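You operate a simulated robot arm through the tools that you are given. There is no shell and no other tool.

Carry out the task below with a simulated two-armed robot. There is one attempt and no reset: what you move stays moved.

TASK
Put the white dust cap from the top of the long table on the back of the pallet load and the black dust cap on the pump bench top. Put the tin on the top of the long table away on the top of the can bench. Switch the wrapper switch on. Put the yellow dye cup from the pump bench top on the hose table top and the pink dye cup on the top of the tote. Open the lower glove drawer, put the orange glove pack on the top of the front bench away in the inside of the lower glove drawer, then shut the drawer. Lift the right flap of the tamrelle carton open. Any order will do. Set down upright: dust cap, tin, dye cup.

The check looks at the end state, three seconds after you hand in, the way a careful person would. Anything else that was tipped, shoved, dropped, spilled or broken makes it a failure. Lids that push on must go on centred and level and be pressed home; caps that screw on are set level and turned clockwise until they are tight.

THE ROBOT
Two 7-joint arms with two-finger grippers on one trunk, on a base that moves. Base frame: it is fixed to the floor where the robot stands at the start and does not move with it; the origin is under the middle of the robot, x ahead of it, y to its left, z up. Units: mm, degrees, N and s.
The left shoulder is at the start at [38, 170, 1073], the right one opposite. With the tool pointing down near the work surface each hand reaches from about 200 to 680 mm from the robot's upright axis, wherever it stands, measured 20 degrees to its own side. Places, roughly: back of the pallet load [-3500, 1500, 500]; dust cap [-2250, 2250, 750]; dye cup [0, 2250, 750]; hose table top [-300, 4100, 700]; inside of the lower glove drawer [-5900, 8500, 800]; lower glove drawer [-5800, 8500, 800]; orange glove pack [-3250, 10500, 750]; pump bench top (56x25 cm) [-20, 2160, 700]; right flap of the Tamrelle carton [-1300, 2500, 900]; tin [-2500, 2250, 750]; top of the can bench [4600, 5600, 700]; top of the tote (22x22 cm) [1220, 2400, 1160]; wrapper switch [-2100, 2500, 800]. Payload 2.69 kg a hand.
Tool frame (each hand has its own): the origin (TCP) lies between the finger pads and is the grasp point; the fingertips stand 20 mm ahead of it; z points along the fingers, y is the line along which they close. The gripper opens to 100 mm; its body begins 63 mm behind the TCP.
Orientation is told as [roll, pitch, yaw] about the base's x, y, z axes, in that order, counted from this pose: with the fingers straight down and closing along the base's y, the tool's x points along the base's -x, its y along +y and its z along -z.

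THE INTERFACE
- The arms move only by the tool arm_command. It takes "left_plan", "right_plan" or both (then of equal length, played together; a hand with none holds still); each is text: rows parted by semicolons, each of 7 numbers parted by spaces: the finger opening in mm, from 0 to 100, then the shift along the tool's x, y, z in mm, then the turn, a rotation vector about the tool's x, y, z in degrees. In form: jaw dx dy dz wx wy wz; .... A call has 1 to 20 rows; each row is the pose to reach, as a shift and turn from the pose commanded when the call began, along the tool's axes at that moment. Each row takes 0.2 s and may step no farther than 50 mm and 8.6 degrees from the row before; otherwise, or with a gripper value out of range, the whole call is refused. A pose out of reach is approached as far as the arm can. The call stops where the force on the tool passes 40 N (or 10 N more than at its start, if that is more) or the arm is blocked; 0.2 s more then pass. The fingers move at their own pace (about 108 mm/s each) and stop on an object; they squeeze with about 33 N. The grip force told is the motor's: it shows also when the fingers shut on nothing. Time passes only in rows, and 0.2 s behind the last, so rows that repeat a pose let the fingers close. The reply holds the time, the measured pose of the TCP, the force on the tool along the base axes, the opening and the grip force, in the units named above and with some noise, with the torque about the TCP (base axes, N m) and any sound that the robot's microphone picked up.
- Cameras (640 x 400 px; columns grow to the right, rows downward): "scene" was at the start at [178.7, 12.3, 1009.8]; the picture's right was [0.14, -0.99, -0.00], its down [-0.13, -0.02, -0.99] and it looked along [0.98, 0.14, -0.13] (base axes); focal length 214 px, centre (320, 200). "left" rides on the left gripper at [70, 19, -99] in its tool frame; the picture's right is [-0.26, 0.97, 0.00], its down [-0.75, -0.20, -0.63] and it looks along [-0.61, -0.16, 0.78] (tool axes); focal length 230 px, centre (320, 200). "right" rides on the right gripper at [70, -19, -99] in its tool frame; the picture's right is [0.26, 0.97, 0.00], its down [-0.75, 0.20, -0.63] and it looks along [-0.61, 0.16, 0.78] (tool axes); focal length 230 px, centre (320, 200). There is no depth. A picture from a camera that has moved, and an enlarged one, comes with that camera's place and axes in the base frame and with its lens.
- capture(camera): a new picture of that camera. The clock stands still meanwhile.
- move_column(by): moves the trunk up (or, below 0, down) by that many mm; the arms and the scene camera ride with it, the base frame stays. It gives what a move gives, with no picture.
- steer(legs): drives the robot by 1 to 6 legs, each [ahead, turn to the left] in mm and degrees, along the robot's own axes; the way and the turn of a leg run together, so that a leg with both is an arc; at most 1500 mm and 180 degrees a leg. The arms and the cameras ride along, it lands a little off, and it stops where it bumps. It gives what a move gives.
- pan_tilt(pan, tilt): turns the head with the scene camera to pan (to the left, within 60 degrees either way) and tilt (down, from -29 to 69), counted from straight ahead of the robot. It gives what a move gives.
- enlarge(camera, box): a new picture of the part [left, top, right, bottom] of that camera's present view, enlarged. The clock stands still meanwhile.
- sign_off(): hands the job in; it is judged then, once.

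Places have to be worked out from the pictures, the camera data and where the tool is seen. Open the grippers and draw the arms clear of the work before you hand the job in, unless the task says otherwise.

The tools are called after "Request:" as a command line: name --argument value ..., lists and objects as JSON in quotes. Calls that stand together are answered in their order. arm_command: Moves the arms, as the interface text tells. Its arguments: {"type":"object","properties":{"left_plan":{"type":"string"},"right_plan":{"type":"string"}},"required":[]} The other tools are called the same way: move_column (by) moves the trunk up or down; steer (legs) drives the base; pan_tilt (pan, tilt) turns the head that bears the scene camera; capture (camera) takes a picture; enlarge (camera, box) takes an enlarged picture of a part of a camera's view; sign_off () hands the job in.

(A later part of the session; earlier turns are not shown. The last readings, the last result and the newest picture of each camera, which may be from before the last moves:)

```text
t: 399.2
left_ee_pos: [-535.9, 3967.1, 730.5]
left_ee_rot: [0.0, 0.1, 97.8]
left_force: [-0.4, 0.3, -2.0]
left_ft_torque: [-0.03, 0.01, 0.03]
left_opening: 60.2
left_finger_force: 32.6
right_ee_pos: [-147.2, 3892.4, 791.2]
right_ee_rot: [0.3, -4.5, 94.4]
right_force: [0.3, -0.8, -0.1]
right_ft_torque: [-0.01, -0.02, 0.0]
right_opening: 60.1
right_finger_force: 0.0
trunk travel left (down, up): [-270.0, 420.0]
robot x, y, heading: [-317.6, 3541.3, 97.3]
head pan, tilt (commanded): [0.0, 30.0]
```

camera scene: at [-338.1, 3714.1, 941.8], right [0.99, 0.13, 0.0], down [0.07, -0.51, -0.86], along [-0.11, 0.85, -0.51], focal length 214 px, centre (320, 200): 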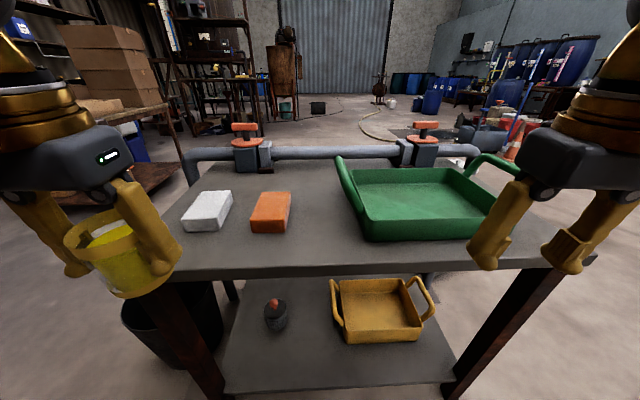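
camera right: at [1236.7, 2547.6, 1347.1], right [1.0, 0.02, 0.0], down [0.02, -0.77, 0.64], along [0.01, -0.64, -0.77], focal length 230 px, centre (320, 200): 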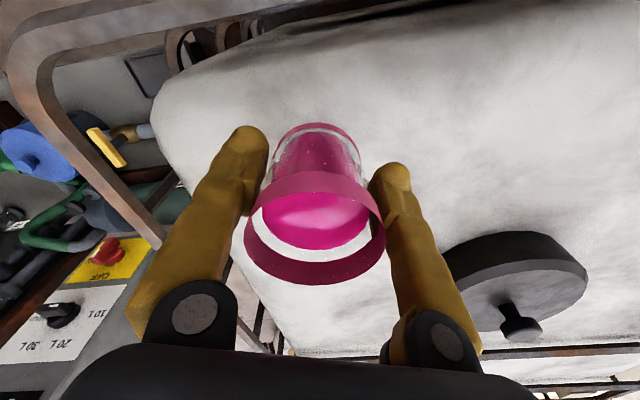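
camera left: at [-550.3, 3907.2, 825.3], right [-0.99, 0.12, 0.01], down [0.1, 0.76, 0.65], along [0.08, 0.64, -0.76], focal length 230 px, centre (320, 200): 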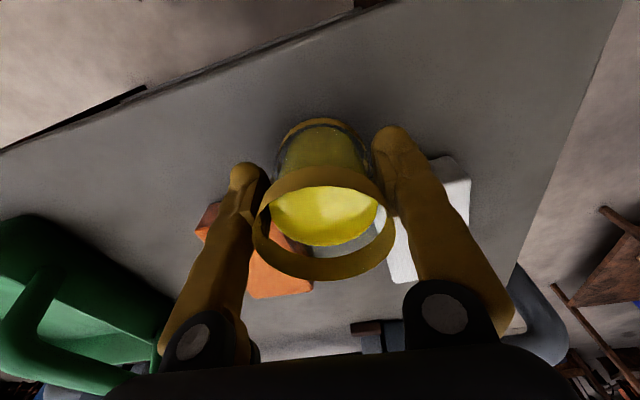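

Still free at z=730. I lower in 2 mm steps.

Request:
arm_command --left_plan "40 0 0 2 0 0 0; 40 0 0 4 0 0 0; 40 0 0 6 0 0 0; 40 0 0 6 0 0 0"

Request:
enlarge --camera "scene" --box '[140, 150, 320, 280]'

```text
t: 400.2
left_ee_pos: [-535.5, 3968.0, 724.1]
left_ee_rot: [0.0, -0.1, 97.8]
left_force: [0.6, 0.6, -1.6]
left_ft_torque: [-0.01, -0.03, 0.02]
left_opening: 60.2
left_finger_force: 32.6
right_ee_pos: [-147.1, 3892.0, 789.7]
right_ee_rot: [0.3, -4.6, 94.4]
right_force: [-0.7, -0.7, -0.3]
right_ft_torque: [0.0, 0.0, -0.01]
right_opening: 60.2
right_finger_force: 0.1
trunk travel left (down, up): [-270.0, 420.0]
robot x, y, heading: [-317.5, 3536.7, 97.6]
head pan, tilt (commanded): [0.0, 30.0]
```

```text
3.08 times, centred on (230, 215) of scene
camera zoom: at [-338.1, 3714.3, 941.7], right [0.99, 0.13, 0.0], down [0.07, -0.51, -0.86], along [-0.11, 0.85, -0.52], focal length 660 px, centre (597, 154)
```

zoom: 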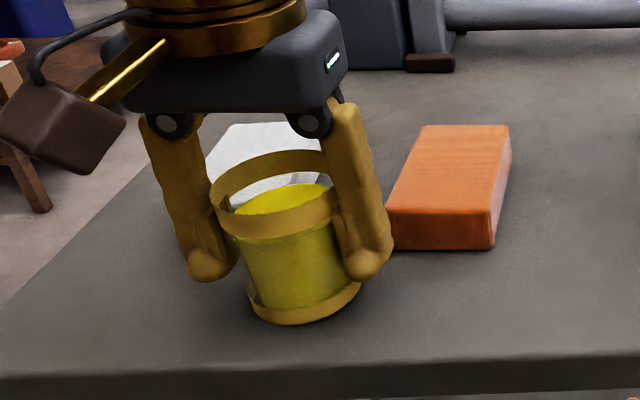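

Request:
arm_command --left_plan "40 0 0 2 0 0 0; 40 0 0 4 0 0 0; 40 0 0 6 0 0 0; 40 0 0 6 0 0 0"

```text
t: 401.1
left_ee_pos: [-535.5, 3957.1, 727.5]
left_ee_rot: [0.1, -1.2, 97.9]
left_force: [-0.6, 0.3, -1.9]
left_ft_torque: [0.04, 0.0, 0.01]
left_opening: 60.2
left_finger_force: 33.1
right_ee_pos: [-146.6, 3879.7, 796.6]
right_ee_rot: [0.2, -5.5, 94.3]
right_force: [-1.5, -0.1, 0.5]
right_ft_torque: [0.02, -0.01, 0.03]
right_opening: 59.8
right_finger_force: 0.1
trunk travel left (down, up): [-270.0, 420.0]
robot x, y, heading: [-315.4, 3538.1, 97.3]
head pan, tilt (commanded): [0.0, 30.0]
stopped in row 4 (left hand): the force on the tool passed its limit at 42 N (the readings are from after the stop); the commanded pose is now the measured one
```

Contact occurs near z≈721 but the hand recoiled 11 mm back. I go forward 12 mm again, level, then come down in 1 mm steps.

Request:
arm_command --left_plan "40 -4 0 -3 0 0.4 0; 40 -8 0 -3 0 0.8 0; 40 -12 0 -3 0 1.2 0; 40 -12 0 -1 0 1.2 0; 40 -12 0 0 0 1.2 0; 40 -12 0 1 0 1.2 0; 40 -12 0 2 0 1.2 0; 40 -12 0 3 0 1.2 0; 40 -12 0 3 0 1.2 0"

```text
t: 403.1
left_ee_pos: [-535.1, 3971.0, 724.2]
left_ee_rot: [-0.1, 0.0, 97.9]
left_force: [-0.7, 0.2, -1.8]
left_ft_torque: [0.02, 0.0, -0.01]
left_opening: 59.7
left_finger_force: 33.0
right_ee_pos: [-145.0, 3879.7, 795.4]
right_ee_rot: [0.3, -5.3, 94.3]
right_force: [-0.2, 0.0, 0.2]
right_ft_torque: [0.02, -0.01, 0.02]
right_opening: 59.8
right_finger_force: 0.0
trunk travel left (down, up): [-270.0, 420.0]
robot x, y, heading: [-316.9, 3536.6, 97.6]
head pan, tilt (commanded): [0.0, 30.0]
```

Request:
arm_command --left_plan "40 0 0 1 0 0 0; 40 0 0 2 0 0 0; 40 0 0 2 0 0 0"

Request:
enlarge --camera "scene" --box '[180, 190, 290, 270]'

```text
t: 403.9
left_ee_pos: [-536.6, 3968.8, 723.2]
left_ee_rot: [0.0, 0.0, 97.9]
left_force: [-0.9, -1.5, 4.4]
left_ft_torque: [0.14, 0.03, 0.02]
left_opening: 60.4
left_finger_force: 33.0
right_ee_pos: [-145.4, 3880.8, 797.3]
right_ee_rot: [0.2, -5.4, 94.4]
right_force: [0.7, 0.5, 0.4]
right_ft_torque: [0.02, 0.04, 0.03]
right_opening: 59.9
right_finger_force: 0.0
trunk travel left (down, up): [-270.0, 420.0]
robot x, y, heading: [-316.8, 3540.1, 97.5]
head pan, tilt (commanded): [0.0, 30.0]
```

```text
5.00 times, centred on (235, 230) of scene
camera zoom: at [-338.0, 3713.9, 941.8], right [0.99, 0.13, 0.0], down [0.07, -0.51, -0.86], along [-0.11, 0.85, -0.51], focal length 1072 px, centre (745, 50)
```

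zoom: 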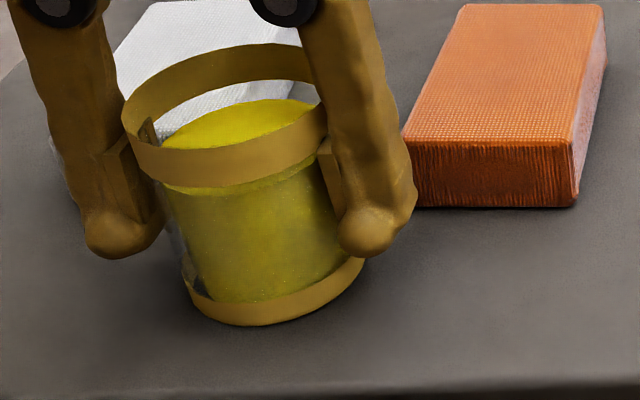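

Light contact (4 N up). I release with a modest opening and lift straight up.

Request:
arm_command --left_plan "50 0 0 1 0 0 0; 65 0 0 1 0 0 0; 76 0 0 1 0 0 0; 76 0 0 0 0 0 0; 76 0 0 0 0 0 0; 76 0 0 -15 0 0 0; 76 0 0 -35 0 0 0; 76 0 0 -60 0 0 0; 76 0 0 -90 0 0 0; 76 10 0 -120 0 0 0; 76 40 0 -140 0 0 0; 76 80 0 -140 0 0 0; 76 100 0 -140 0 0 0; 76 100 0 -140 0 0 0"

Request:
capture --camera "scene"

```text
t: 406.9
left_ee_pos: [-523.3, 3871.6, 862.8]
left_ee_rot: [0.1, 0.1, 97.9]
left_force: [-0.4, 0.2, 0.1]
left_ft_torque: [0.0, -0.08, 0.0]
left_opening: 76.1
left_finger_force: 0.1
right_ee_pos: [-146.2, 3879.7, 795.9]
right_ee_rot: [0.2, -5.4, 94.2]
right_force: [0.0, -0.4, 0.1]
right_ft_torque: [0.0, 0.01, 0.01]
right_opening: 59.9
right_finger_force: 0.1
trunk travel left (down, up): [-270.0, 420.0]
robot x, y, heading: [-314.4, 3539.3, 97.5]
head pan, tilt (commanded): [0.0, 30.0]
```

```text
taken
camera scene: at [-338.1, 3714.2, 941.7], right [0.99, 0.13, 0.0], down [0.07, -0.51, -0.86], along [-0.11, 0.85, -0.51], focal length 214 px, centre (320, 200)
```

scene: 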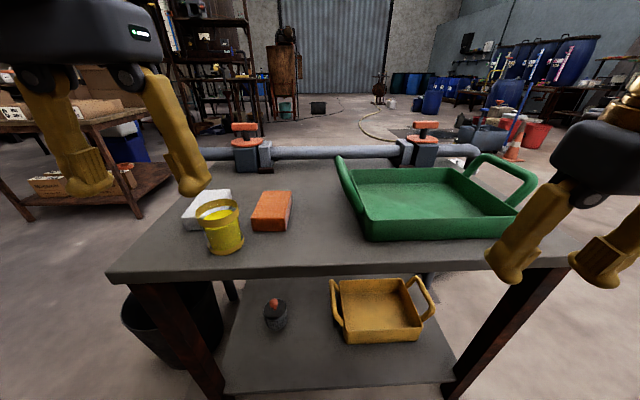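

The yellow cup stands on the hose table. Both hands are free now; next is the back side of the long table. I back up and turn left toward -x.

Request:
steer --legs '[[-230, 0]]'

Request:
arm_command --left_plan "60 -20 0 0 0 0 0; 60 -40 0 20 0 0 0; 60 -50 0 40 0 0 0; 60 -50 0 40 0 0 0; 60 -50 0 40 0 0 0; 60 -50 0 40 0 0 0; 60 -50 0 40 0 0 0; 60 -50 0 40 0 0 0; 60 -50 0 40 0 0 0; 60 -50 0 40 0 0 0" --right_plan "60 -20 0 0 0 1.5 0; 60 -40 0 0 0 3 0; 60 -50 0 0 0 5 0; 60 -50 0 0 0 5 0; 60 -50 0 0 0 5 0; 60 -50 0 0 0 5 0; 60 -50 0 0 0 5 0; 60 -50 0 0 0 5 0; 60 -50 0 0 0 5 0; 60 -50 0 0 0 5 0"

Request:
steer --legs '[[0, 8], [0, 8], [0, 8], [0, 8], [0, 8], [0, 8]]'

```text
t: 408.6
left_ee_pos: [-492.4, 3644.0, 863.1]
left_ee_rot: [0.0, 0.0, 97.7]
left_force: [0.9, -0.1, -0.1]
left_ft_torque: [0.03, 0.02, 0.03]
left_opening: 75.9
left_finger_force: 0.0
right_ee_pos: [-115.2, 3651.9, 796.1]
right_ee_rot: [0.3, -5.6, 94.2]
right_force: [0.5, -0.1, -0.8]
right_ft_torque: [0.03, -0.03, 0.03]
right_opening: 60.1
right_finger_force: 0.0
trunk travel left (down, up): [-270.0, 420.0]
robot x, y, heading: [-288.0, 3309.1, 97.3]
head pan, tilt (commanded): [0.0, 30.0]
```

```text
t: 410.9
left_ee_pos: [-498.4, 3681.9, 829.2]
left_ee_rot: [0.1, -1.0, 97.7]
left_force: [-0.1, -0.3, 0.0]
left_ft_torque: [-0.03, 0.01, 0.02]
left_opening: 59.8
left_finger_force: 0.0
right_ee_pos: [-116.4, 3688.7, 805.6]
right_ee_rot: [0.4, -1.3, 94.2]
right_force: [-0.2, 0.2, -0.1]
right_ft_torque: [0.04, 0.03, -0.04]
right_opening: 60.0
right_finger_force: 0.0
trunk travel left (down, up): [-270.0, 420.0]
robot x, y, heading: [-290.2, 3311.8, 97.3]
head pan, tilt (commanded): [0.0, 30.0]
```

```text
t: 415.0
left_ee_pos: [-703.6, 3401.2, 828.6]
left_ee_rot: [0.1, -0.8, 145.5]
left_force: [-0.1, -0.1, 0.0]
left_ft_torque: [0.01, 0.03, -0.01]
left_opening: 60.0
left_finger_force: 0.1
right_ee_pos: [-451.7, 3691.2, 806.5]
right_ee_rot: [0.5, -1.2, 142.0]
right_force: [-0.6, -0.2, 0.1]
right_ft_torque: [0.01, -0.03, 0.02]
right_opening: 60.0
right_finger_force: 0.1
trunk travel left (down, up): [-270.0, 420.0]
robot x, y, heading: [-283.7, 3313.0, 145.3]
head pan, tilt (commanded): [0.0, 30.0]
```

Request:
steer --legs '[[0, 8], [0, 8], [0, 8], [0, 8], [0, 4]]'

Request:
pan_tilt --pan 15 --tilt 18

Request:
capture --camera "scene"

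```text
t: 418.3
left_ee_pos: [-662.0, 3139.8, 835.8]
left_ee_rot: [0.1, -1.9, -178.6]
left_force: [0.1, 0.5, -0.5]
left_ft_torque: [-0.02, 0.01, 0.01]
left_opening: 60.0
left_finger_force: 0.0
right_ee_pos: [-629.8, 3520.5, 810.9]
right_ee_rot: [0.4, -2.2, 178.0]
right_force: [1.0, 1.3, 0.4]
right_ft_torque: [0.0, -0.04, 0.01]
right_opening: 59.9
right_finger_force: 0.1
trunk travel left (down, up): [-270.0, 420.0]
robot x, y, heading: [-282.6, 3315.4, -178.6]
head pan, tilt (commanded): [0.0, 30.0]
```

```text
t: 419.1
left_ee_pos: [-650.5, 3139.8, 839.4]
left_ee_rot: [0.1, -2.8, -178.6]
left_force: [-0.3, -0.3, -1.1]
left_ft_torque: [0.02, -0.03, 0.01]
left_opening: 59.8
left_finger_force: 0.1
right_ee_pos: [-616.7, 3521.5, 817.1]
right_ee_rot: [0.6, -3.1, 178.0]
right_force: [-0.5, 0.5, -0.1]
right_ft_torque: [0.03, -0.04, 0.0]
right_opening: 59.8
right_finger_force: 0.1
trunk travel left (down, up): [-270.0, 420.0]
robot x, y, heading: [-288.0, 3314.6, -178.8]
head pan, tilt (commanded): [15.0, 18.0]
```

```text
taken
camera scene: at [-461.6, 3286.8, 960.9], right [-0.28, 0.96, 0.0], down [0.31, 0.09, -0.95], along [-0.91, -0.26, -0.33], focal length 214 px, centre (320, 200)
```

scene: 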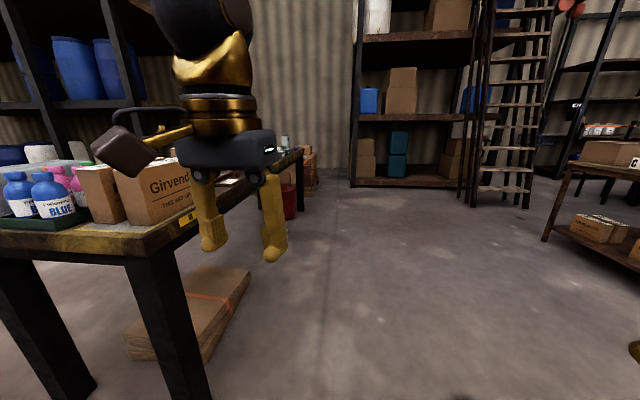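

Clear aisle. I drive 1000 mm along and then turn left to face the table's back near the Tamrelle carton.

Request:
steer --legs '[[1000, 0]]'

Request:
arm_command --left_plan "60 -20 0 0 0 1 0; 60 -30 0 0 0 2 0; 60 -30 0 0 0 2.8 0; 60 -30 0 0 0 2.8 0; 60 -30 0 0 0 2.8 0; 60 -30 0 0 0 2.8 0; 60 -30 0 0 0 2.8 0; 60 -30 0 0 0 2.8 0; 60 -30 0 0 0 2.8 0; 60 -30 0 0 0 2.8 0" --right_plan "60 -20 0 0 0 1.5 0; 60 -40 0 0 0 3 0; 60 -40 0 0 0 3 0; 60 -40 0 0 0 3 0; 60 -40 0 0 0 3 0; 60 -40 0 0 0 3 0; 60 -40 0 0 0 3 0; 60 -40 0 0 0 3 0; 60 -40 0 0 0 3 0; 60 -40 0 0 0 3 0"

Request:
steer --legs '[[0, 8], [0, 8], [0, 8], [0, 8], [0, 8], [0, 8]]'

Request:
steer --legs '[[0, 8], [0, 8], [0, 8], [0, 8], [0, 8], [0, 8]]'

Request:
capture --camera "scene"

```text
t: 424.3
left_ee_pos: [-1659.7, 3119.1, 840.1]
left_ee_rot: [0.2, -2.7, -178.5]
left_force: [-0.1, 0.2, -0.4]
left_ft_torque: [-0.02, -0.01, 0.01]
left_opening: 60.0
left_finger_force: 0.0
right_ee_pos: [-1627.7, 3500.5, 817.1]
right_ee_rot: [0.6, -3.1, 177.9]
right_force: [-0.1, 0.2, 0.4]
right_ft_torque: [0.0, 0.03, 0.0]
right_opening: 60.0
right_finger_force: 0.0
trunk travel left (down, up): [-270.0, 420.0]
robot x, y, heading: [-1294.2, 3291.8, -179.0]
head pan, tilt (commanded): [15.0, 18.0]
```

```text
t: 426.5
left_ee_pos: [-1676.5, 3117.3, 848.5]
left_ee_rot: [0.1, -0.8, -178.4]
left_force: [-1.1, -0.3, -0.9]
left_ft_torque: [-0.02, -0.01, -0.04]
left_opening: 60.0
left_finger_force: 0.1
right_ee_pos: [-1655.8, 3501.3, 824.7]
right_ee_rot: [0.5, -1.0, 178.0]
right_force: [0.4, 0.1, 0.0]
right_ft_torque: [0.04, 0.01, 0.0]
right_opening: 60.1
right_finger_force: 0.1
trunk travel left (down, up): [-270.0, 420.0]
robot x, y, heading: [-1294.2, 3294.6, -178.8]
head pan, tilt (commanded): [15.0, 18.0]
```

```text
t: 430.6
left_ee_pos: [-1417.1, 2894.0, 847.2]
left_ee_rot: [0.1, -0.9, -130.3]
left_force: [-0.2, 1.0, -0.1]
left_ft_torque: [0.0, -0.01, 0.0]
left_opening: 60.1
left_finger_force: 0.0
right_ee_pos: [-1687.9, 3166.2, 825.4]
right_ee_rot: [0.6, -1.1, -133.9]
right_force: [-0.2, -0.6, -0.1]
right_ft_torque: [-0.01, 0.01, 0.0]
right_opening: 60.1
right_finger_force: 0.1
trunk travel left (down, up): [-270.0, 420.0]
robot x, y, heading: [-1296.6, 3297.6, -130.6]
head pan, tilt (commanded): [15.0, 18.0]
```

```text
t: 434.8
left_ee_pos: [-1079.4, 2950.0, 854.3]
left_ee_rot: [0.1, -1.7, -82.3]
left_force: [-0.9, -0.6, 0.3]
left_ft_torque: [0.02, 0.02, -0.01]
left_opening: 60.1
left_finger_force: 0.0
right_ee_pos: [-1463.5, 2930.1, 830.8]
right_ee_rot: [0.6, -2.0, -85.8]
right_force: [0.3, 0.3, -0.2]
right_ft_torque: [-0.01, -0.03, 0.0]
right_opening: 60.2
right_finger_force: 0.1
trunk travel left (down, up): [-270.0, 420.0]
robot x, y, heading: [-1298.9, 3293.9, -82.4]
head pan, tilt (commanded): [15.0, 18.0]
```

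```text
taken
camera scene: at [-1251.5, 3123.0, 961.0], right [-0.92, -0.38, 0.0], down [-0.12, 0.3, -0.95], along [0.36, -0.87, -0.32], focal length 214 px, centre (320, 200)
```

scene: 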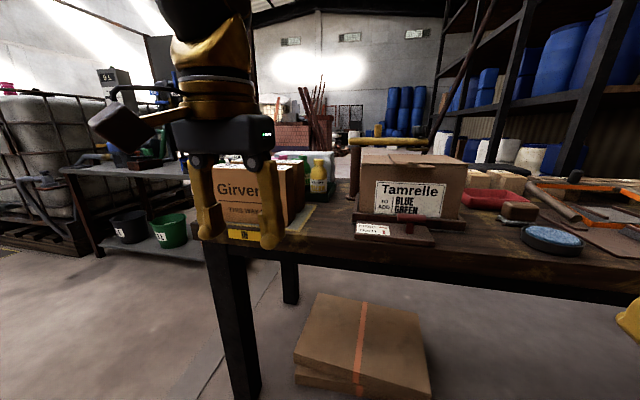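

Good. The Tamrelle carton with its label faces me. I centre the head and enlarge it.

Request:
pan_tilt --pan 0 --tilt 20

Request:
capture --camera "scene"

Request:
enlarge --camera "scene" --box '[240, 120, 440, 245]'

```text
t: 435.5
left_ee_pos: [-1082.0, 2964.4, 859.5]
left_ee_rot: [0.2, -2.6, -82.4]
left_force: [0.1, -0.7, 0.2]
left_ft_torque: [0.02, -0.01, 0.01]
left_opening: 59.9
left_finger_force: 0.1
right_ee_pos: [-1465.4, 2941.3, 835.7]
right_ee_rot: [0.6, -2.9, -85.6]
right_force: [0.2, -0.3, 0.6]
right_ft_torque: [0.01, -0.01, 0.01]
right_opening: 59.8
right_finger_force: 0.1
trunk travel left (down, up): [-270.0, 420.0]
robot x, y, heading: [-1297.3, 3296.2, -82.2]
head pan, tilt (commanded): [0.0, 20.0]
```

```text
taken
camera scene: at [-1275.1, 3116.3, 957.6], right [-0.99, -0.13, 0.0], down [-0.05, 0.36, -0.93], along [0.12, -0.93, -0.36], focal length 214 px, centre (320, 200)
```

scene: 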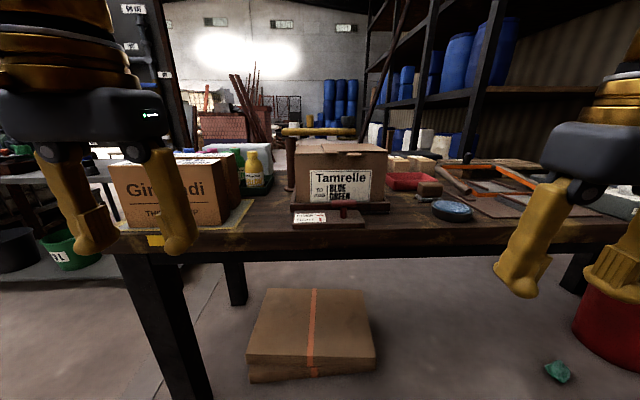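

```text
3.20 times, centred on (340, 182) of scene
camera zoom: at [-1275.1, 3116.3, 957.6], right [-0.99, -0.13, 0.0], down [-0.05, 0.36, -0.93], along [0.12, -0.93, -0.36], focal length 686 px, centre (256, 256)
```

zoom: 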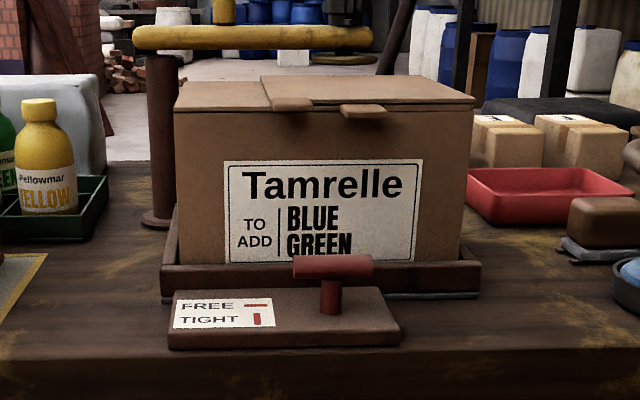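

The Tamrelle carton's top is near z≈878 with front tabs: the right flap's tab is near (-1286, 2600) from here. I shift the robot to about (-1150, 3000) so the right hand faces the tab.

Request:
arm_command --left_plan "60 -10 0 0 0 1.3 0; 60 -20 0 0 0 2.6 0; 60 -20 0 0 0 2.6 0; 60 -20 0 0 0 2.6 0; 60 -20 0 0 0 2.6 0; 60 -20 0 0 0 2.6 0; 60 -20 0 0 0 2.6 0; 60 -20 0 0 0 2.6 0; 60 -20 0 0 0 2.6 0" --right_plan "60 -20 0 0 0 1.5 0; 60 -40 0 0 0 2.9 0; 60 -40 0 0 0 2.9 0; 60 -40 0 0 0 2.9 0; 60 -40 0 0 0 2.9 0; 60 -40 0 0 0 2.9 0; 60 -40 0 0 0 2.9 0; 60 -40 0 0 0 2.9 0; 60 -40 0 0 0 2.9 0"

Request:
steer --legs '[[0, 8], [0, 8], [0, 3], [329, 0]]'

Request:
arm_command --left_plan "60 0 0 0 0 0 0; 60 0 0 0 0 0 0; 60 0 0 0 0 0 0; 60 0 0 0 0 0 0; 60 0 0 0 0 0 0; 60 0 0 0 0 0 0; 60 0 0 0 0 0 0; 60 0 0 0 0 0 0; 60 0 0 0 0 0 0"

Request:
steer --legs '[[0, -8], [0, -8], [0, -3]]'

```text
t: 437.5
left_ee_pos: [-1078.9, 2944.9, 860.7]
left_ee_rot: [0.3, 0.1, -82.3]
left_force: [-0.4, -0.6, -1.4]
left_ft_torque: [0.0, -0.01, 0.0]
left_opening: 60.3
left_finger_force: 0.0
right_ee_pos: [-1461.9, 2901.6, 837.6]
right_ee_rot: [0.6, 0.0, -85.7]
right_force: [-0.3, -0.1, 0.6]
right_ft_torque: [-0.03, 0.0, 0.0]
right_opening: 60.1
right_finger_force: 0.0
trunk travel left (down, up): [-270.0, 420.0]
robot x, y, heading: [-1299.8, 3297.2, -82.6]
head pan, tilt (commanded): [0.0, 20.0]
```

```text
t: 441.0
left_ee_pos: [-873.3, 2825.4, 872.1]
left_ee_rot: [0.3, -2.0, -63.6]
left_force: [-0.3, 1.6, 0.5]
left_ft_torque: [-0.09, -0.06, 0.0]
left_opening: 60.1
left_finger_force: 0.0
right_ee_pos: [-1227.1, 2668.2, 849.5]
right_ee_rot: [0.6, -0.4, -67.4]
right_force: [0.3, 0.7, 0.4]
right_ft_torque: [-0.08, -0.05, 0.0]
right_opening: 60.0
right_finger_force: 0.1
trunk travel left (down, up): [-270.0, 420.0]
robot x, y, heading: [-1179.5, 3061.2, -63.5]
head pan, tilt (commanded): [0.0, 20.0]
stopped in leg 4: the force on the tool passed its limit at 88 N (the readings are from after the stop); the commanded pose is now the measured one
```

```text
t: 443.0
left_ee_pos: [-871.0, 2823.3, 873.3]
left_ee_rot: [0.2, -1.7, -63.5]
left_force: [0.1, -0.2, 0.6]
left_ft_torque: [0.0, -0.01, -0.01]
left_opening: 60.4
left_finger_force: 0.0
right_ee_pos: [-1225.6, 2666.7, 848.2]
right_ee_rot: [0.7, -0.4, -67.5]
right_force: [0.9, 0.2, -0.1]
right_ft_torque: [-0.01, -0.03, 0.02]
right_opening: 59.9
right_finger_force: 0.2
trunk travel left (down, up): [-270.0, 420.0]
robot x, y, heading: [-1180.8, 3062.7, -63.7]
head pan, tilt (commanded): [0.0, 20.0]
```

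```text
t: 445.1
left_ee_pos: [-965.3, 2734.6, 872.8]
left_ee_rot: [0.3, -1.8, -82.5]
left_force: [-0.6, 1.3, 0.3]
left_ft_torque: [0.03, -0.02, 0.02]
left_opening: 59.6
left_finger_force: 0.0
right_ee_pos: [-1351.6, 2702.2, 847.2]
right_ee_rot: [0.6, -0.3, -86.5]
right_force: [0.6, -1.0, -1.1]
right_ft_torque: [-0.01, 0.0, -0.02]
right_opening: 60.3
right_finger_force: 0.0
trunk travel left (down, up): [-270.0, 420.0]
robot x, y, heading: [-1182.9, 3060.0, -82.8]
head pan, tilt (commanded): [0.0, 20.0]
```

The right hand bumped something during the drive (88 N). I look right away at what it was.

Request:
pan_tilt --pan 0 --tilt 35

Request:
capture --camera "scene"

Request:
capture --camera "right"

Request:
capture --camera "left"

```text
t: 445.9
left_ee_pos: [-968.4, 2747.0, 877.1]
left_ee_rot: [0.3, -2.7, -82.6]
left_force: [-0.3, 0.7, -0.3]
left_ft_torque: [0.01, -0.02, 0.0]
left_opening: 59.8
left_finger_force: 0.1
right_ee_pos: [-1355.0, 2715.1, 852.9]
right_ee_rot: [0.6, -1.1, -86.6]
right_force: [0.9, -0.2, 0.1]
right_ft_torque: [0.02, -0.01, 0.0]
right_opening: 59.7
right_finger_force: 0.1
trunk travel left (down, up): [-270.0, 420.0]
robot x, y, heading: [-1182.3, 3064.4, -82.8]
head pan, tilt (commanded): [0.0, 35.0]
```

```text
taken
camera scene: at [-1158.2, 2887.9, 933.9], right [-0.99, -0.13, 0.0], down [-0.08, 0.58, -0.81], along [0.1, -0.8, -0.59], focal length 214 px, centre (320, 200)
```

scene: 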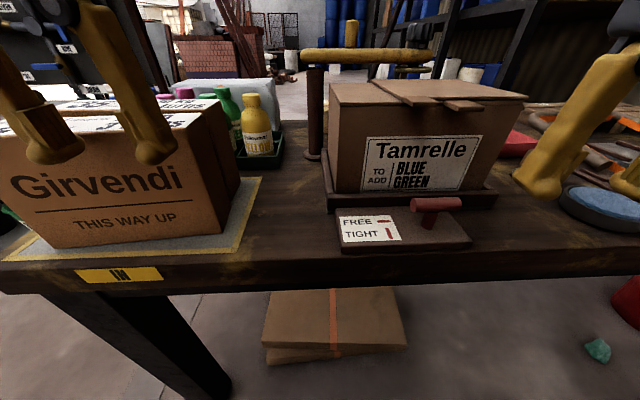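

```text
taken
camera right: at [-1377.3, 2785.7, 950.8], right [0.95, 0.32, 0.01], down [0.24, -0.72, 0.65], along [0.21, -0.61, -0.76], focal length 230 px, centre (320, 200)
```

right: 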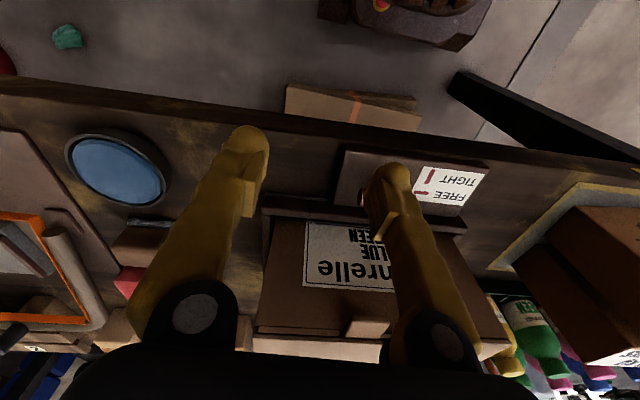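

```text
taken
camera left: at [-958.0, 2823.2, 971.7], right [0.99, -0.13, 0.02], down [-0.11, -0.74, 0.66], along [-0.07, -0.66, -0.75], focal length 230 px, centre (320, 200)
```

left: 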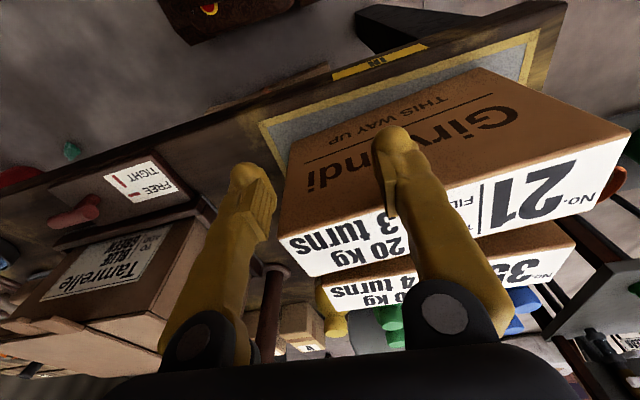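

The T-handle still shows "free" (bar horizontal) and the carton sits in its tray; I likely just touched the carton's front edge. I raise the trunk 150 mm and look down on the flaps.

Request:
move_column --by 150

Request:
arm_command --right_plan "60 0 20 0 0 1 0; 60 0 40 0 0 1 0; 60 0 60 0 0.6 1 0; 60 0 60 0 0.6 1 0; 60 0 60 0 0.6 1 0"

Request:
capture --camera "right"

Request:
capture --camera "scene"

```text
t: 447.6
left_ee_pos: [-966.6, 2748.1, 1026.2]
left_ee_rot: [0.2, -2.7, -82.7]
left_force: [0.8, 0.4, -0.4]
left_ft_torque: [-0.05, 0.01, 0.03]
left_opening: 60.2
left_finger_force: 0.1
right_ee_pos: [-1352.5, 2715.6, 1002.8]
right_ee_rot: [0.6, -1.2, -86.6]
right_force: [0.3, 0.2, -0.4]
right_ft_torque: [-0.03, -0.02, 0.0]
right_opening: 60.2
right_finger_force: 0.1
trunk travel left (down, up): [-420.0, 270.0]
robot x, y, heading: [-1179.3, 3061.6, -82.8]
head pan, tilt (commanded): [0.0, 35.0]
```

```text
t: 448.8
left_ee_pos: [-967.4, 2748.7, 1026.1]
left_ee_rot: [0.2, -2.7, -82.6]
left_force: [0.5, 0.6, -0.5]
left_ft_torque: [0.06, -0.01, -0.01]
left_opening: 60.1
left_finger_force: 0.0
right_ee_pos: [-1293.5, 2719.3, 1004.3]
right_ee_rot: [0.1, -0.2, -86.6]
right_force: [-0.3, 0.2, -0.5]
right_ft_torque: [-0.02, 0.04, -0.03]
right_opening: 59.7
right_finger_force: 0.0
trunk travel left (down, up): [-420.0, 270.0]
robot x, y, heading: [-1179.8, 3062.2, -82.9]
head pan, tilt (commanded): [0.0, 35.0]
```

```text
taken
camera right: at [-1316.3, 2787.9, 1103.1], right [0.95, 0.32, 0.0], down [0.25, -0.73, 0.63], along [0.2, -0.6, -0.77], focal length 230 px, centre (320, 200)
```

right: 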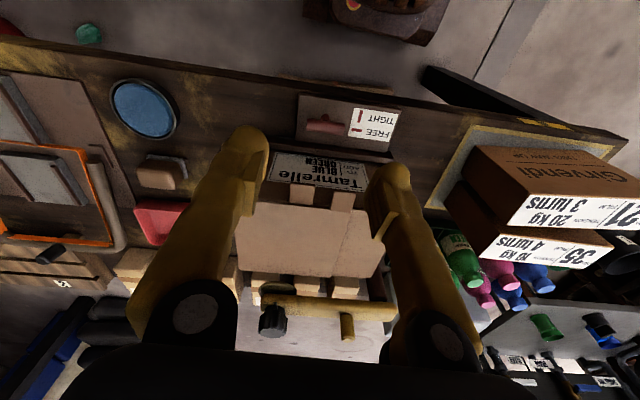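

```text
taken
camera scene: at [-1157.7, 2886.0, 1083.9], right [-0.99, -0.13, 0.0], down [-0.08, 0.58, -0.81], along [0.1, -0.8, -0.59], focal length 214 px, centre (320, 200)
```

scene: 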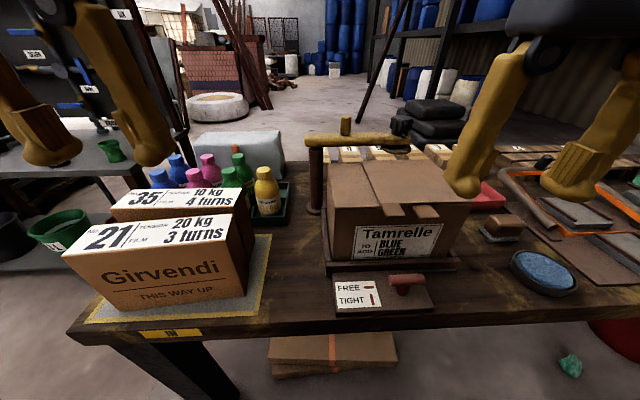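

Request:
enlarge --camera "scene" --box '[310, 125, 480, 235]'

Request:
enlarge --camera "right" --box '[215, 130, 415, 340]'

```text
3.64 times, centred on (395, 180) of scene
camera zoom: at [-1157.7, 2886.0, 1083.9], right [-0.99, -0.13, 0.0], down [-0.08, 0.58, -0.81], along [0.1, -0.8, -0.59], focal length 780 px, centre (47, 273)
```

zoom: 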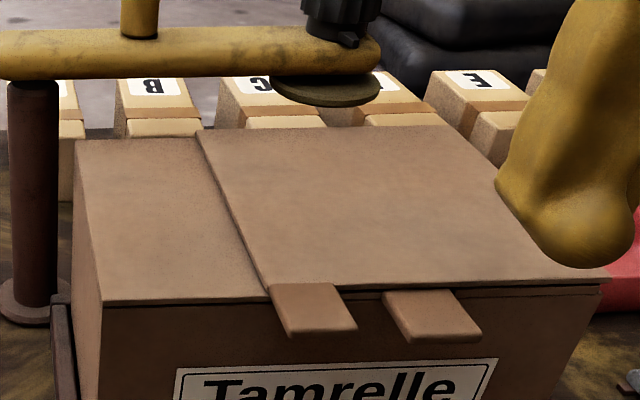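

```text
1.90 times, centred on (315, 235) of right
camera zoom: at [-1316.3, 2787.9, 1103.1], right [0.95, 0.32, 0.0], down [0.25, -0.73, 0.63], along [0.2, -0.6, -0.77], focal length 438 px, centre (330, 133)
```

zoom: 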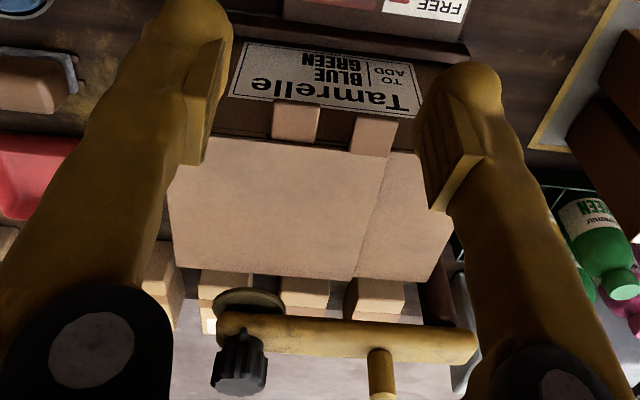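

Now it is clear: the top flap is hinged on the right side and its own tab is the one at its free corner, near (-1232, 2622); the other tab belongs to the left flap underneath. I'll hook that tab from below with the tool tipped forward, so I back up 190 mm to get room for the wrist.

Request:
steer --legs '[[-190, 0]]'

Request:
arm_command --right_plan "60 -40 0 0 0 0 0; 60 -80 0 0 0 0 0; 60 -120 0 0 0 0 0; 40 -140 0 0 0 0 0; 0 -140 0 0 0 0 0; 0 -140 0 0 0 0 0; 0 -140 0 0 0 0 0"

```text
t: 450.4
left_ee_pos: [-992.6, 2940.2, 1027.7]
left_ee_rot: [0.3, -2.7, -82.4]
left_force: [-1.3, 0.4, -0.3]
left_ft_torque: [-0.05, -0.02, 0.0]
left_opening: 60.0
left_finger_force: 0.0
right_ee_pos: [-1318.3, 2909.8, 1003.4]
right_ee_rot: [0.0, -0.3, -86.5]
right_force: [-0.7, 0.6, 0.2]
right_ft_torque: [-0.03, -0.01, -0.01]
right_opening: 59.8
right_finger_force: 0.0
trunk travel left (down, up): [-420.0, 270.0]
robot x, y, heading: [-1202.7, 3251.9, -82.8]
head pan, tilt (commanded): [0.0, 35.0]
```

```text
t: 452.0
left_ee_pos: [-993.4, 2953.7, 1031.6]
left_ee_rot: [0.3, -3.7, -82.6]
left_force: [-0.5, -0.7, 0.3]
left_ft_torque: [-0.03, -0.01, -0.01]
left_opening: 59.7
left_finger_force: 0.0
right_ee_pos: [-1312.9, 2783.3, 1010.9]
right_ee_rot: [0.0, -1.1, -86.5]
right_force: [0.5, -0.1, -0.3]
right_ft_torque: [-0.01, -0.01, -0.01]
right_opening: 0.0
right_finger_force: 29.4
trunk travel left (down, up): [-420.0, 270.0]
robot x, y, heading: [-1207.7, 3252.1, -82.5]
head pan, tilt (commanded): [0.0, 35.0]
```

I yaw the right tool to about -80 first, then tip it forward by 70 degrees at this clear height.

Request:
arm_command --right_plan "0 0 0 0 0 0 -3.2; 0 0 0 0 0 0 -6.5; 0 0 0 0 0 1.1 -6.5; 0 0 0 0 0 1.1 -6.5"

Request:
arm_command --right_plan "0 0 0 0 0 -7.8 0; 0 0 0 0 0 -15.6 0; 0 0 0 0 0 -23.4 0; 0 0 0 0 0 -31.2 0; 0 0 0 0 0 -39 0; 0 0 0 0 0 -46.8 0; 0 0 0 0 0 -54.6 0; 0 0 0 0 0 -62.4 0; 0 0 0 0 0 -70 0; 0 0 0 0 0 -70 0; 0 0 0 0 0 -70 0"

Request:
capture --camera "right"

Request:
capture --camera "scene"

```text
t: 453.0
left_ee_pos: [-994.3, 2955.2, 1032.4]
left_ee_rot: [0.3, -3.7, -82.6]
left_force: [-0.2, 0.3, -0.4]
left_ft_torque: [-0.01, -0.02, -0.01]
left_opening: 59.9
left_finger_force: 0.0
right_ee_pos: [-1311.5, 2784.4, 1011.4]
right_ee_rot: [0.0, 0.0, -80.0]
right_force: [-0.4, -0.9, 0.2]
right_ft_torque: [-0.02, 0.02, 0.03]
right_opening: 0.0
right_finger_force: 29.2
trunk travel left (down, up): [-420.0, 270.0]
robot x, y, heading: [-1205.2, 3251.1, -82.3]
head pan, tilt (commanded): [0.0, 35.0]
```

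```text
t: 455.4
left_ee_pos: [-994.4, 2954.6, 1032.6]
left_ee_rot: [0.3, -3.7, -82.6]
left_force: [-0.1, -0.2, 0.0]
left_ft_torque: [0.0, -0.02, -0.01]
left_opening: 59.8
left_finger_force: 0.0
right_ee_pos: [-1315.4, 2782.8, 1014.3]
right_ee_rot: [1.5, -70.2, -82.3]
right_force: [0.1, 1.1, 0.1]
right_ft_torque: [-0.02, -0.02, -0.01]
right_opening: 0.0
right_finger_force: 28.8
trunk travel left (down, up): [-420.0, 270.0]
robot x, y, heading: [-1204.3, 3254.7, -82.6]
head pan, tilt (commanded): [0.0, 35.0]
```

```text
taken
camera right: at [-1352.1, 2895.1, 982.3], right [0.94, 0.24, -0.23], down [0.13, 0.37, 0.92], along [0.31, -0.9, 0.31], focal length 230 px, centre (320, 200)
```

right: 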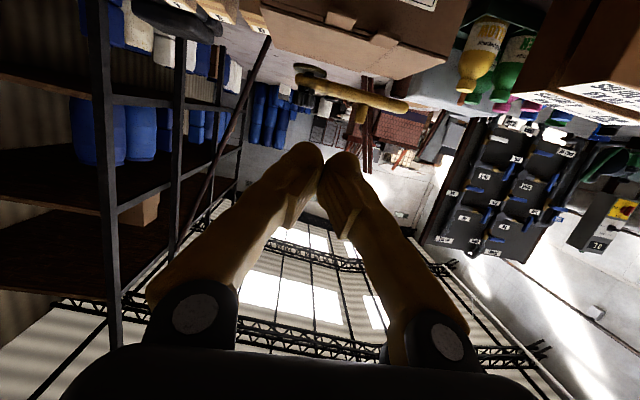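

```text
taken
camera scene: at [-1182.6, 3076.1, 1083.9], right [-0.99, -0.13, 0.0], down [-0.08, 0.58, -0.81], along [0.1, -0.8, -0.59], focal length 214 px, centre (320, 200)
```

scene: 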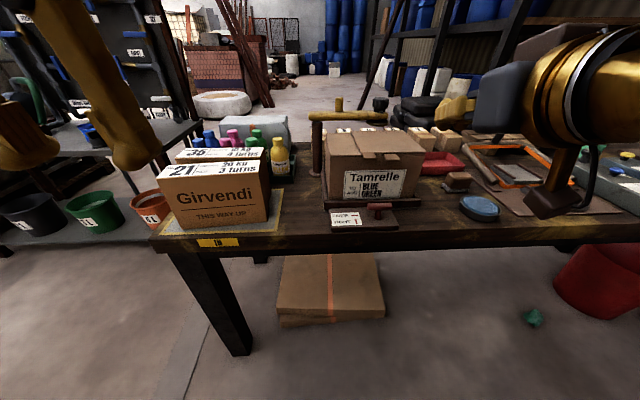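

Tool is tipped 70° forward. I triangulate the tab at about (-1232, 2628), top z≈885. I first move to a pre-position in front and below: TCP (-1234, 2720, 860).

Request:
arm_command --right_plan "0 24 14 24 0 0 0; 0 48 28 48 0 0 0; 0 72 43 73 0 0 0; 0 96 57 97 0 0 0; 0 120 71.3 121 0 0 0; 0 120 71.3 121 0 0 0; 0 120 71.3 121 0 0 0"

Request:
capture --camera "scene"

Request:
capture --camera "right"

```text
t: 457.0
left_ee_pos: [-993.2, 2954.2, 1031.2]
left_ee_rot: [0.3, -3.7, -82.6]
left_force: [-0.3, -0.8, -0.5]
left_ft_torque: [0.04, 0.0, -0.02]
left_opening: 59.8
left_finger_force: 0.0
right_ee_pos: [-1230.0, 2724.9, 858.4]
right_ee_rot: [-0.2, -70.0, -79.8]
right_force: [-0.2, -0.9, -0.3]
right_ft_torque: [0.0, 0.03, -0.01]
right_opening: 0.0
right_finger_force: 29.6
trunk travel left (down, up): [-420.0, 270.0]
robot x, y, heading: [-1208.1, 3252.5, -82.6]
head pan, tilt (commanded): [0.0, 35.0]
```

```text
taken
camera scene: at [-1182.5, 3076.0, 1083.9], right [-0.99, -0.13, 0.0], down [-0.08, 0.58, -0.81], along [0.1, -0.8, -0.59], focal length 214 px, centre (320, 200)
```

scene: 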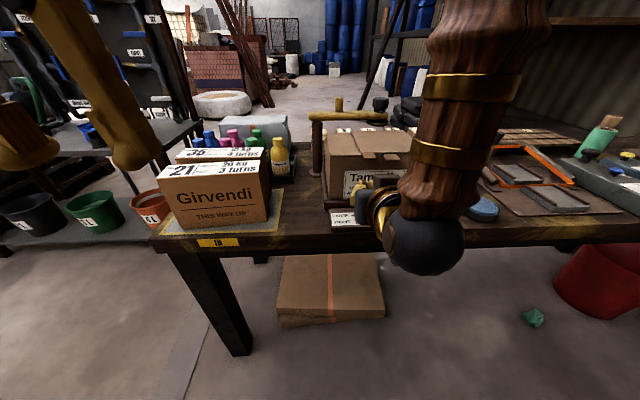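

```text
taken
camera right: at [-1267.9, 2837.2, 826.9], right [0.94, 0.25, -0.24], down [0.14, 0.37, 0.92], along [0.32, -0.9, 0.31], focal length 230 px, centre (320, 200)
```

right: 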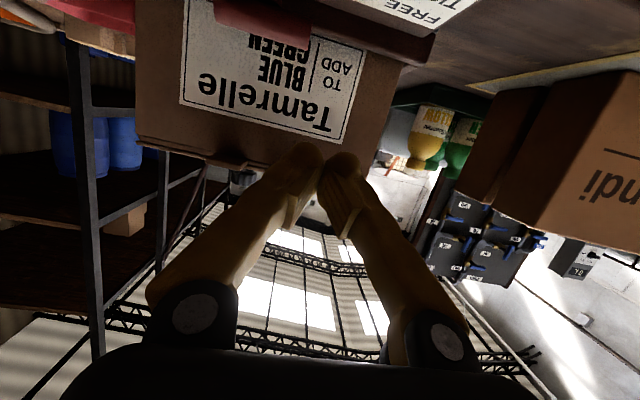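

The fingers point at the carton front just below the tab. I advance 82 mm so the tips sit under the tab, with force watch.

Request:
arm_command --right_plan "0 -7 -5 19 0 0 0; 0 -15 -10 38 0 0 0; 0 -22 -15 57 0 0 0; 0 -29.5 -19.3 76.4 0 0 0; 0 -29.5 -19.3 76.4 0 0 0"

Request:
capture --camera "scene"

Request:
enlarge --camera "scene" --box '[300, 110, 440, 230]'

Request:
capture --camera "right"

```text
t: 458.2
left_ee_pos: [-992.6, 2954.3, 1031.6]
left_ee_rot: [0.3, -3.7, -82.6]
left_force: [0.0, 0.2, 0.6]
left_ft_torque: [0.0, 0.01, -0.02]
left_opening: 60.1
left_finger_force: 0.0
right_ee_pos: [-1233.6, 2641.1, 858.7]
right_ee_rot: [-0.2, -70.0, -79.9]
right_force: [-0.4, 0.2, 0.0]
right_ft_torque: [0.0, 0.02, 0.05]
right_opening: 0.0
right_finger_force: 29.0
trunk travel left (down, up): [-420.0, 270.0]
robot x, y, heading: [-1208.3, 3254.6, -82.8]
head pan, tilt (commanded): [0.0, 35.0]
```

```text
taken
camera scene: at [-1182.5, 3076.3, 1084.0], right [-0.99, -0.13, 0.0], down [-0.08, 0.58, -0.81], along [0.1, -0.8, -0.59], focal length 214 px, centre (320, 200)
```

scene: 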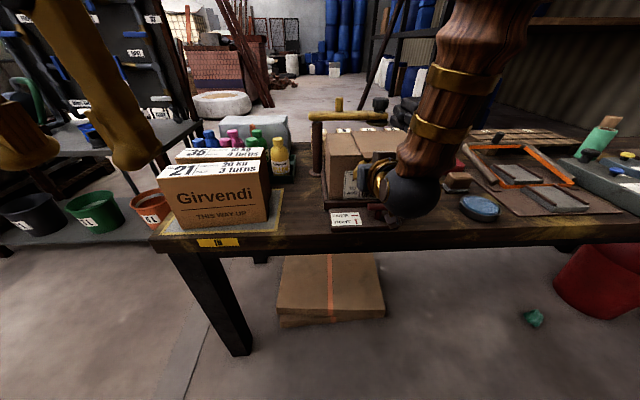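

```text
3.33 times, centred on (370, 170) of scene
camera zoom: at [-1182.5, 3076.3, 1084.0], right [-0.99, -0.13, 0.0], down [-0.08, 0.58, -0.81], along [0.1, -0.8, -0.59], focal length 715 px, centre (153, 300)
```

zoom: 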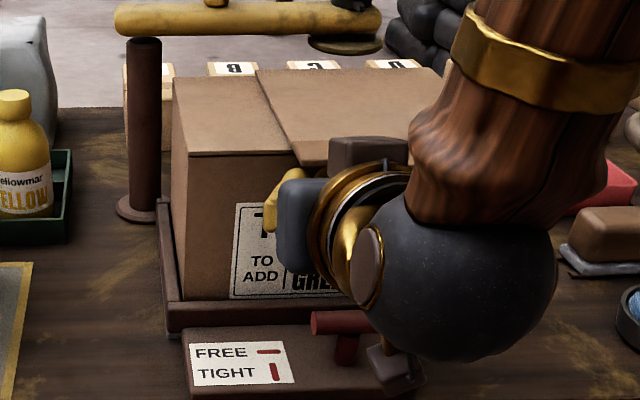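

```text
taken
camera right: at [-1272.4, 2753.4, 827.5], right [0.94, 0.25, -0.24], down [0.14, 0.37, 0.92], along [0.32, -0.9, 0.31], focal length 230 px, centre (320, 200)
```

right: 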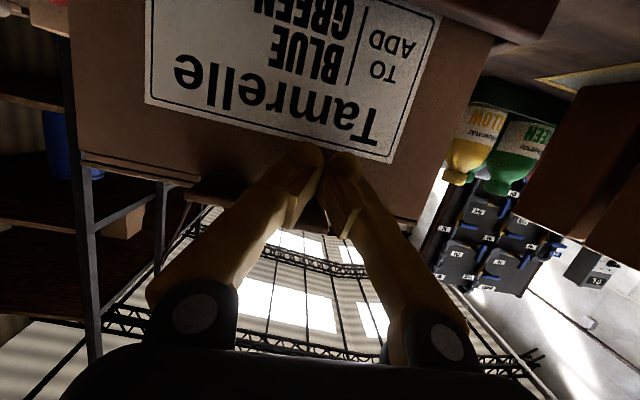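

Tips are under the tab. I lift straight up by 40 mm and watch the force.

Request:
arm_command --right_plan "0 -9.4 0 -3.4 0 0 0; 0 -18.8 0 -6.8 0 0 0; 0 -28.2 0 -10.3 0 0 0; 0 -37.6 0 -13.7 0 0 0; 0 -37.6 0 -13.7 0 0 0"

Request:
enlarge --camera "scene" --box '[300, 90, 440, 210]'

Request:
capture --camera "right"

```text
t: 459.4
left_ee_pos: [-993.8, 2954.1, 1031.8]
left_ee_rot: [0.4, -3.7, -82.5]
left_force: [-0.1, -0.1, 0.1]
left_ft_torque: [0.0, 0.0, 0.0]
left_opening: 60.0
left_finger_force: 0.0
right_ee_pos: [-1233.5, 2642.0, 898.8]
right_ee_rot: [-0.2, -70.0, -79.8]
right_force: [0.7, 0.6, -0.3]
right_ft_torque: [0.03, -0.02, -0.01]
right_opening: 0.0
right_finger_force: 29.6
trunk travel left (down, up): [-420.0, 270.0]
robot x, y, heading: [-1205.8, 3255.6, -82.8]
head pan, tilt (commanded): [0.0, 35.0]
```

```text
3.33 times, centred on (370, 150) of scene
camera zoom: at [-1182.5, 3076.2, 1083.9], right [-0.99, -0.13, 0.0], down [-0.08, 0.58, -0.81], along [0.1, -0.8, -0.59], focal length 715 px, centre (153, 367)
```

zoom: 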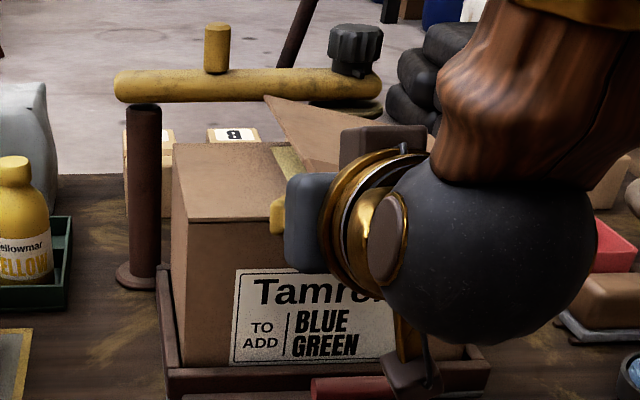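

```text
taken
camera right: at [-1272.5, 2753.6, 867.5], right [0.94, 0.25, -0.24], down [0.14, 0.36, 0.92], along [0.32, -0.9, 0.31], focal length 230 px, centre (320, 200)
```

right: 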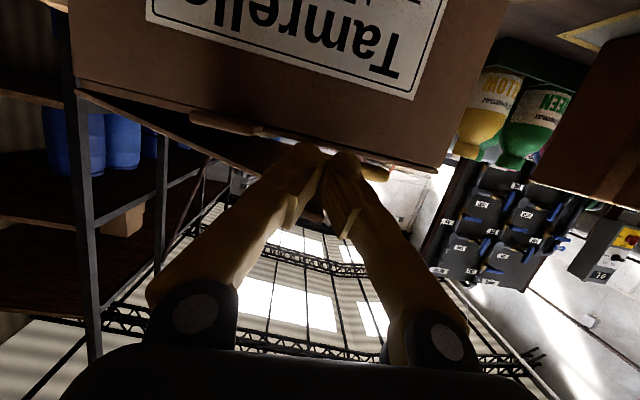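

The flap is lifting nicely on the fingertips. I raise 22 mm more, then slide the fingers 70 mm in under the flap.

Request:
arm_command --right_plan "0 -10.3 0 -3.8 0 0 0; 0 -20.7 0 -7.5 0 0 0; 0 -26.7 0 9 0 0 0; 0 -32.7 0 25.4 0 0 0; 0 -38.7 0 41.8 0 0 0; 0 -44.6 0 58.3 0 0 0; 0 -44.6 0 58.3 0 0 0"

Request:
enlarge --camera "scene" --box '[300, 70, 460, 190]'

Request:
capture --camera "right"

```text
t: 461.0
left_ee_pos: [-993.8, 2955.0, 1032.4]
left_ee_rot: [0.4, -3.7, -82.5]
left_force: [-1.0, 0.7, 0.7]
left_ft_torque: [-0.03, 0.01, 0.0]
left_opening: 60.2
left_finger_force: 0.0
right_ee_pos: [-1221.8, 2571.0, 922.2]
right_ee_rot: [-0.2, -69.9, -79.8]
right_force: [-0.4, 1.3, 0.5]
right_ft_torque: [-0.03, -0.02, -0.01]
right_opening: 0.1
right_finger_force: 29.3
trunk travel left (down, up): [-420.0, 270.0]
robot x, y, heading: [-1205.0, 3252.0, -82.9]
head pan, tilt (commanded): [0.0, 35.0]
```

```text
3.33 times, centred on (380, 130) of scene
camera zoom: at [-1182.6, 3076.3, 1084.0], right [-0.99, -0.13, 0.0], down [-0.08, 0.58, -0.81], along [0.1, -0.8, -0.59], focal length 715 px, centre (120, 433)
```

zoom: 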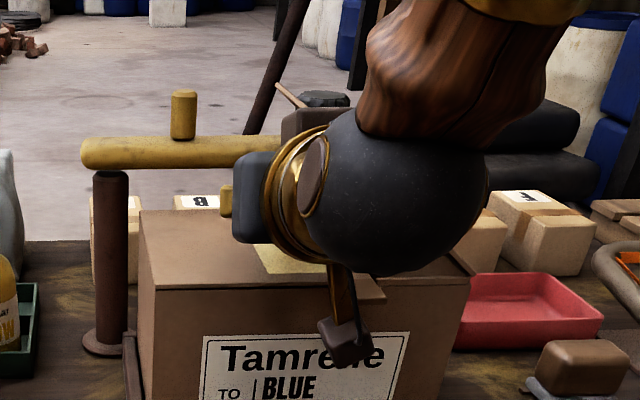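

```text
taken
camera right: at [-1260.5, 2683.9, 889.6], right [0.94, 0.25, -0.24], down [0.14, 0.37, 0.92], along [0.32, -0.9, 0.31], focal length 230 px, centre (320, 200)
```

right: 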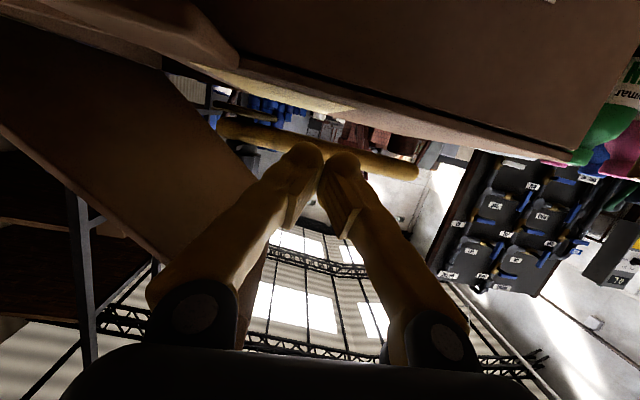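

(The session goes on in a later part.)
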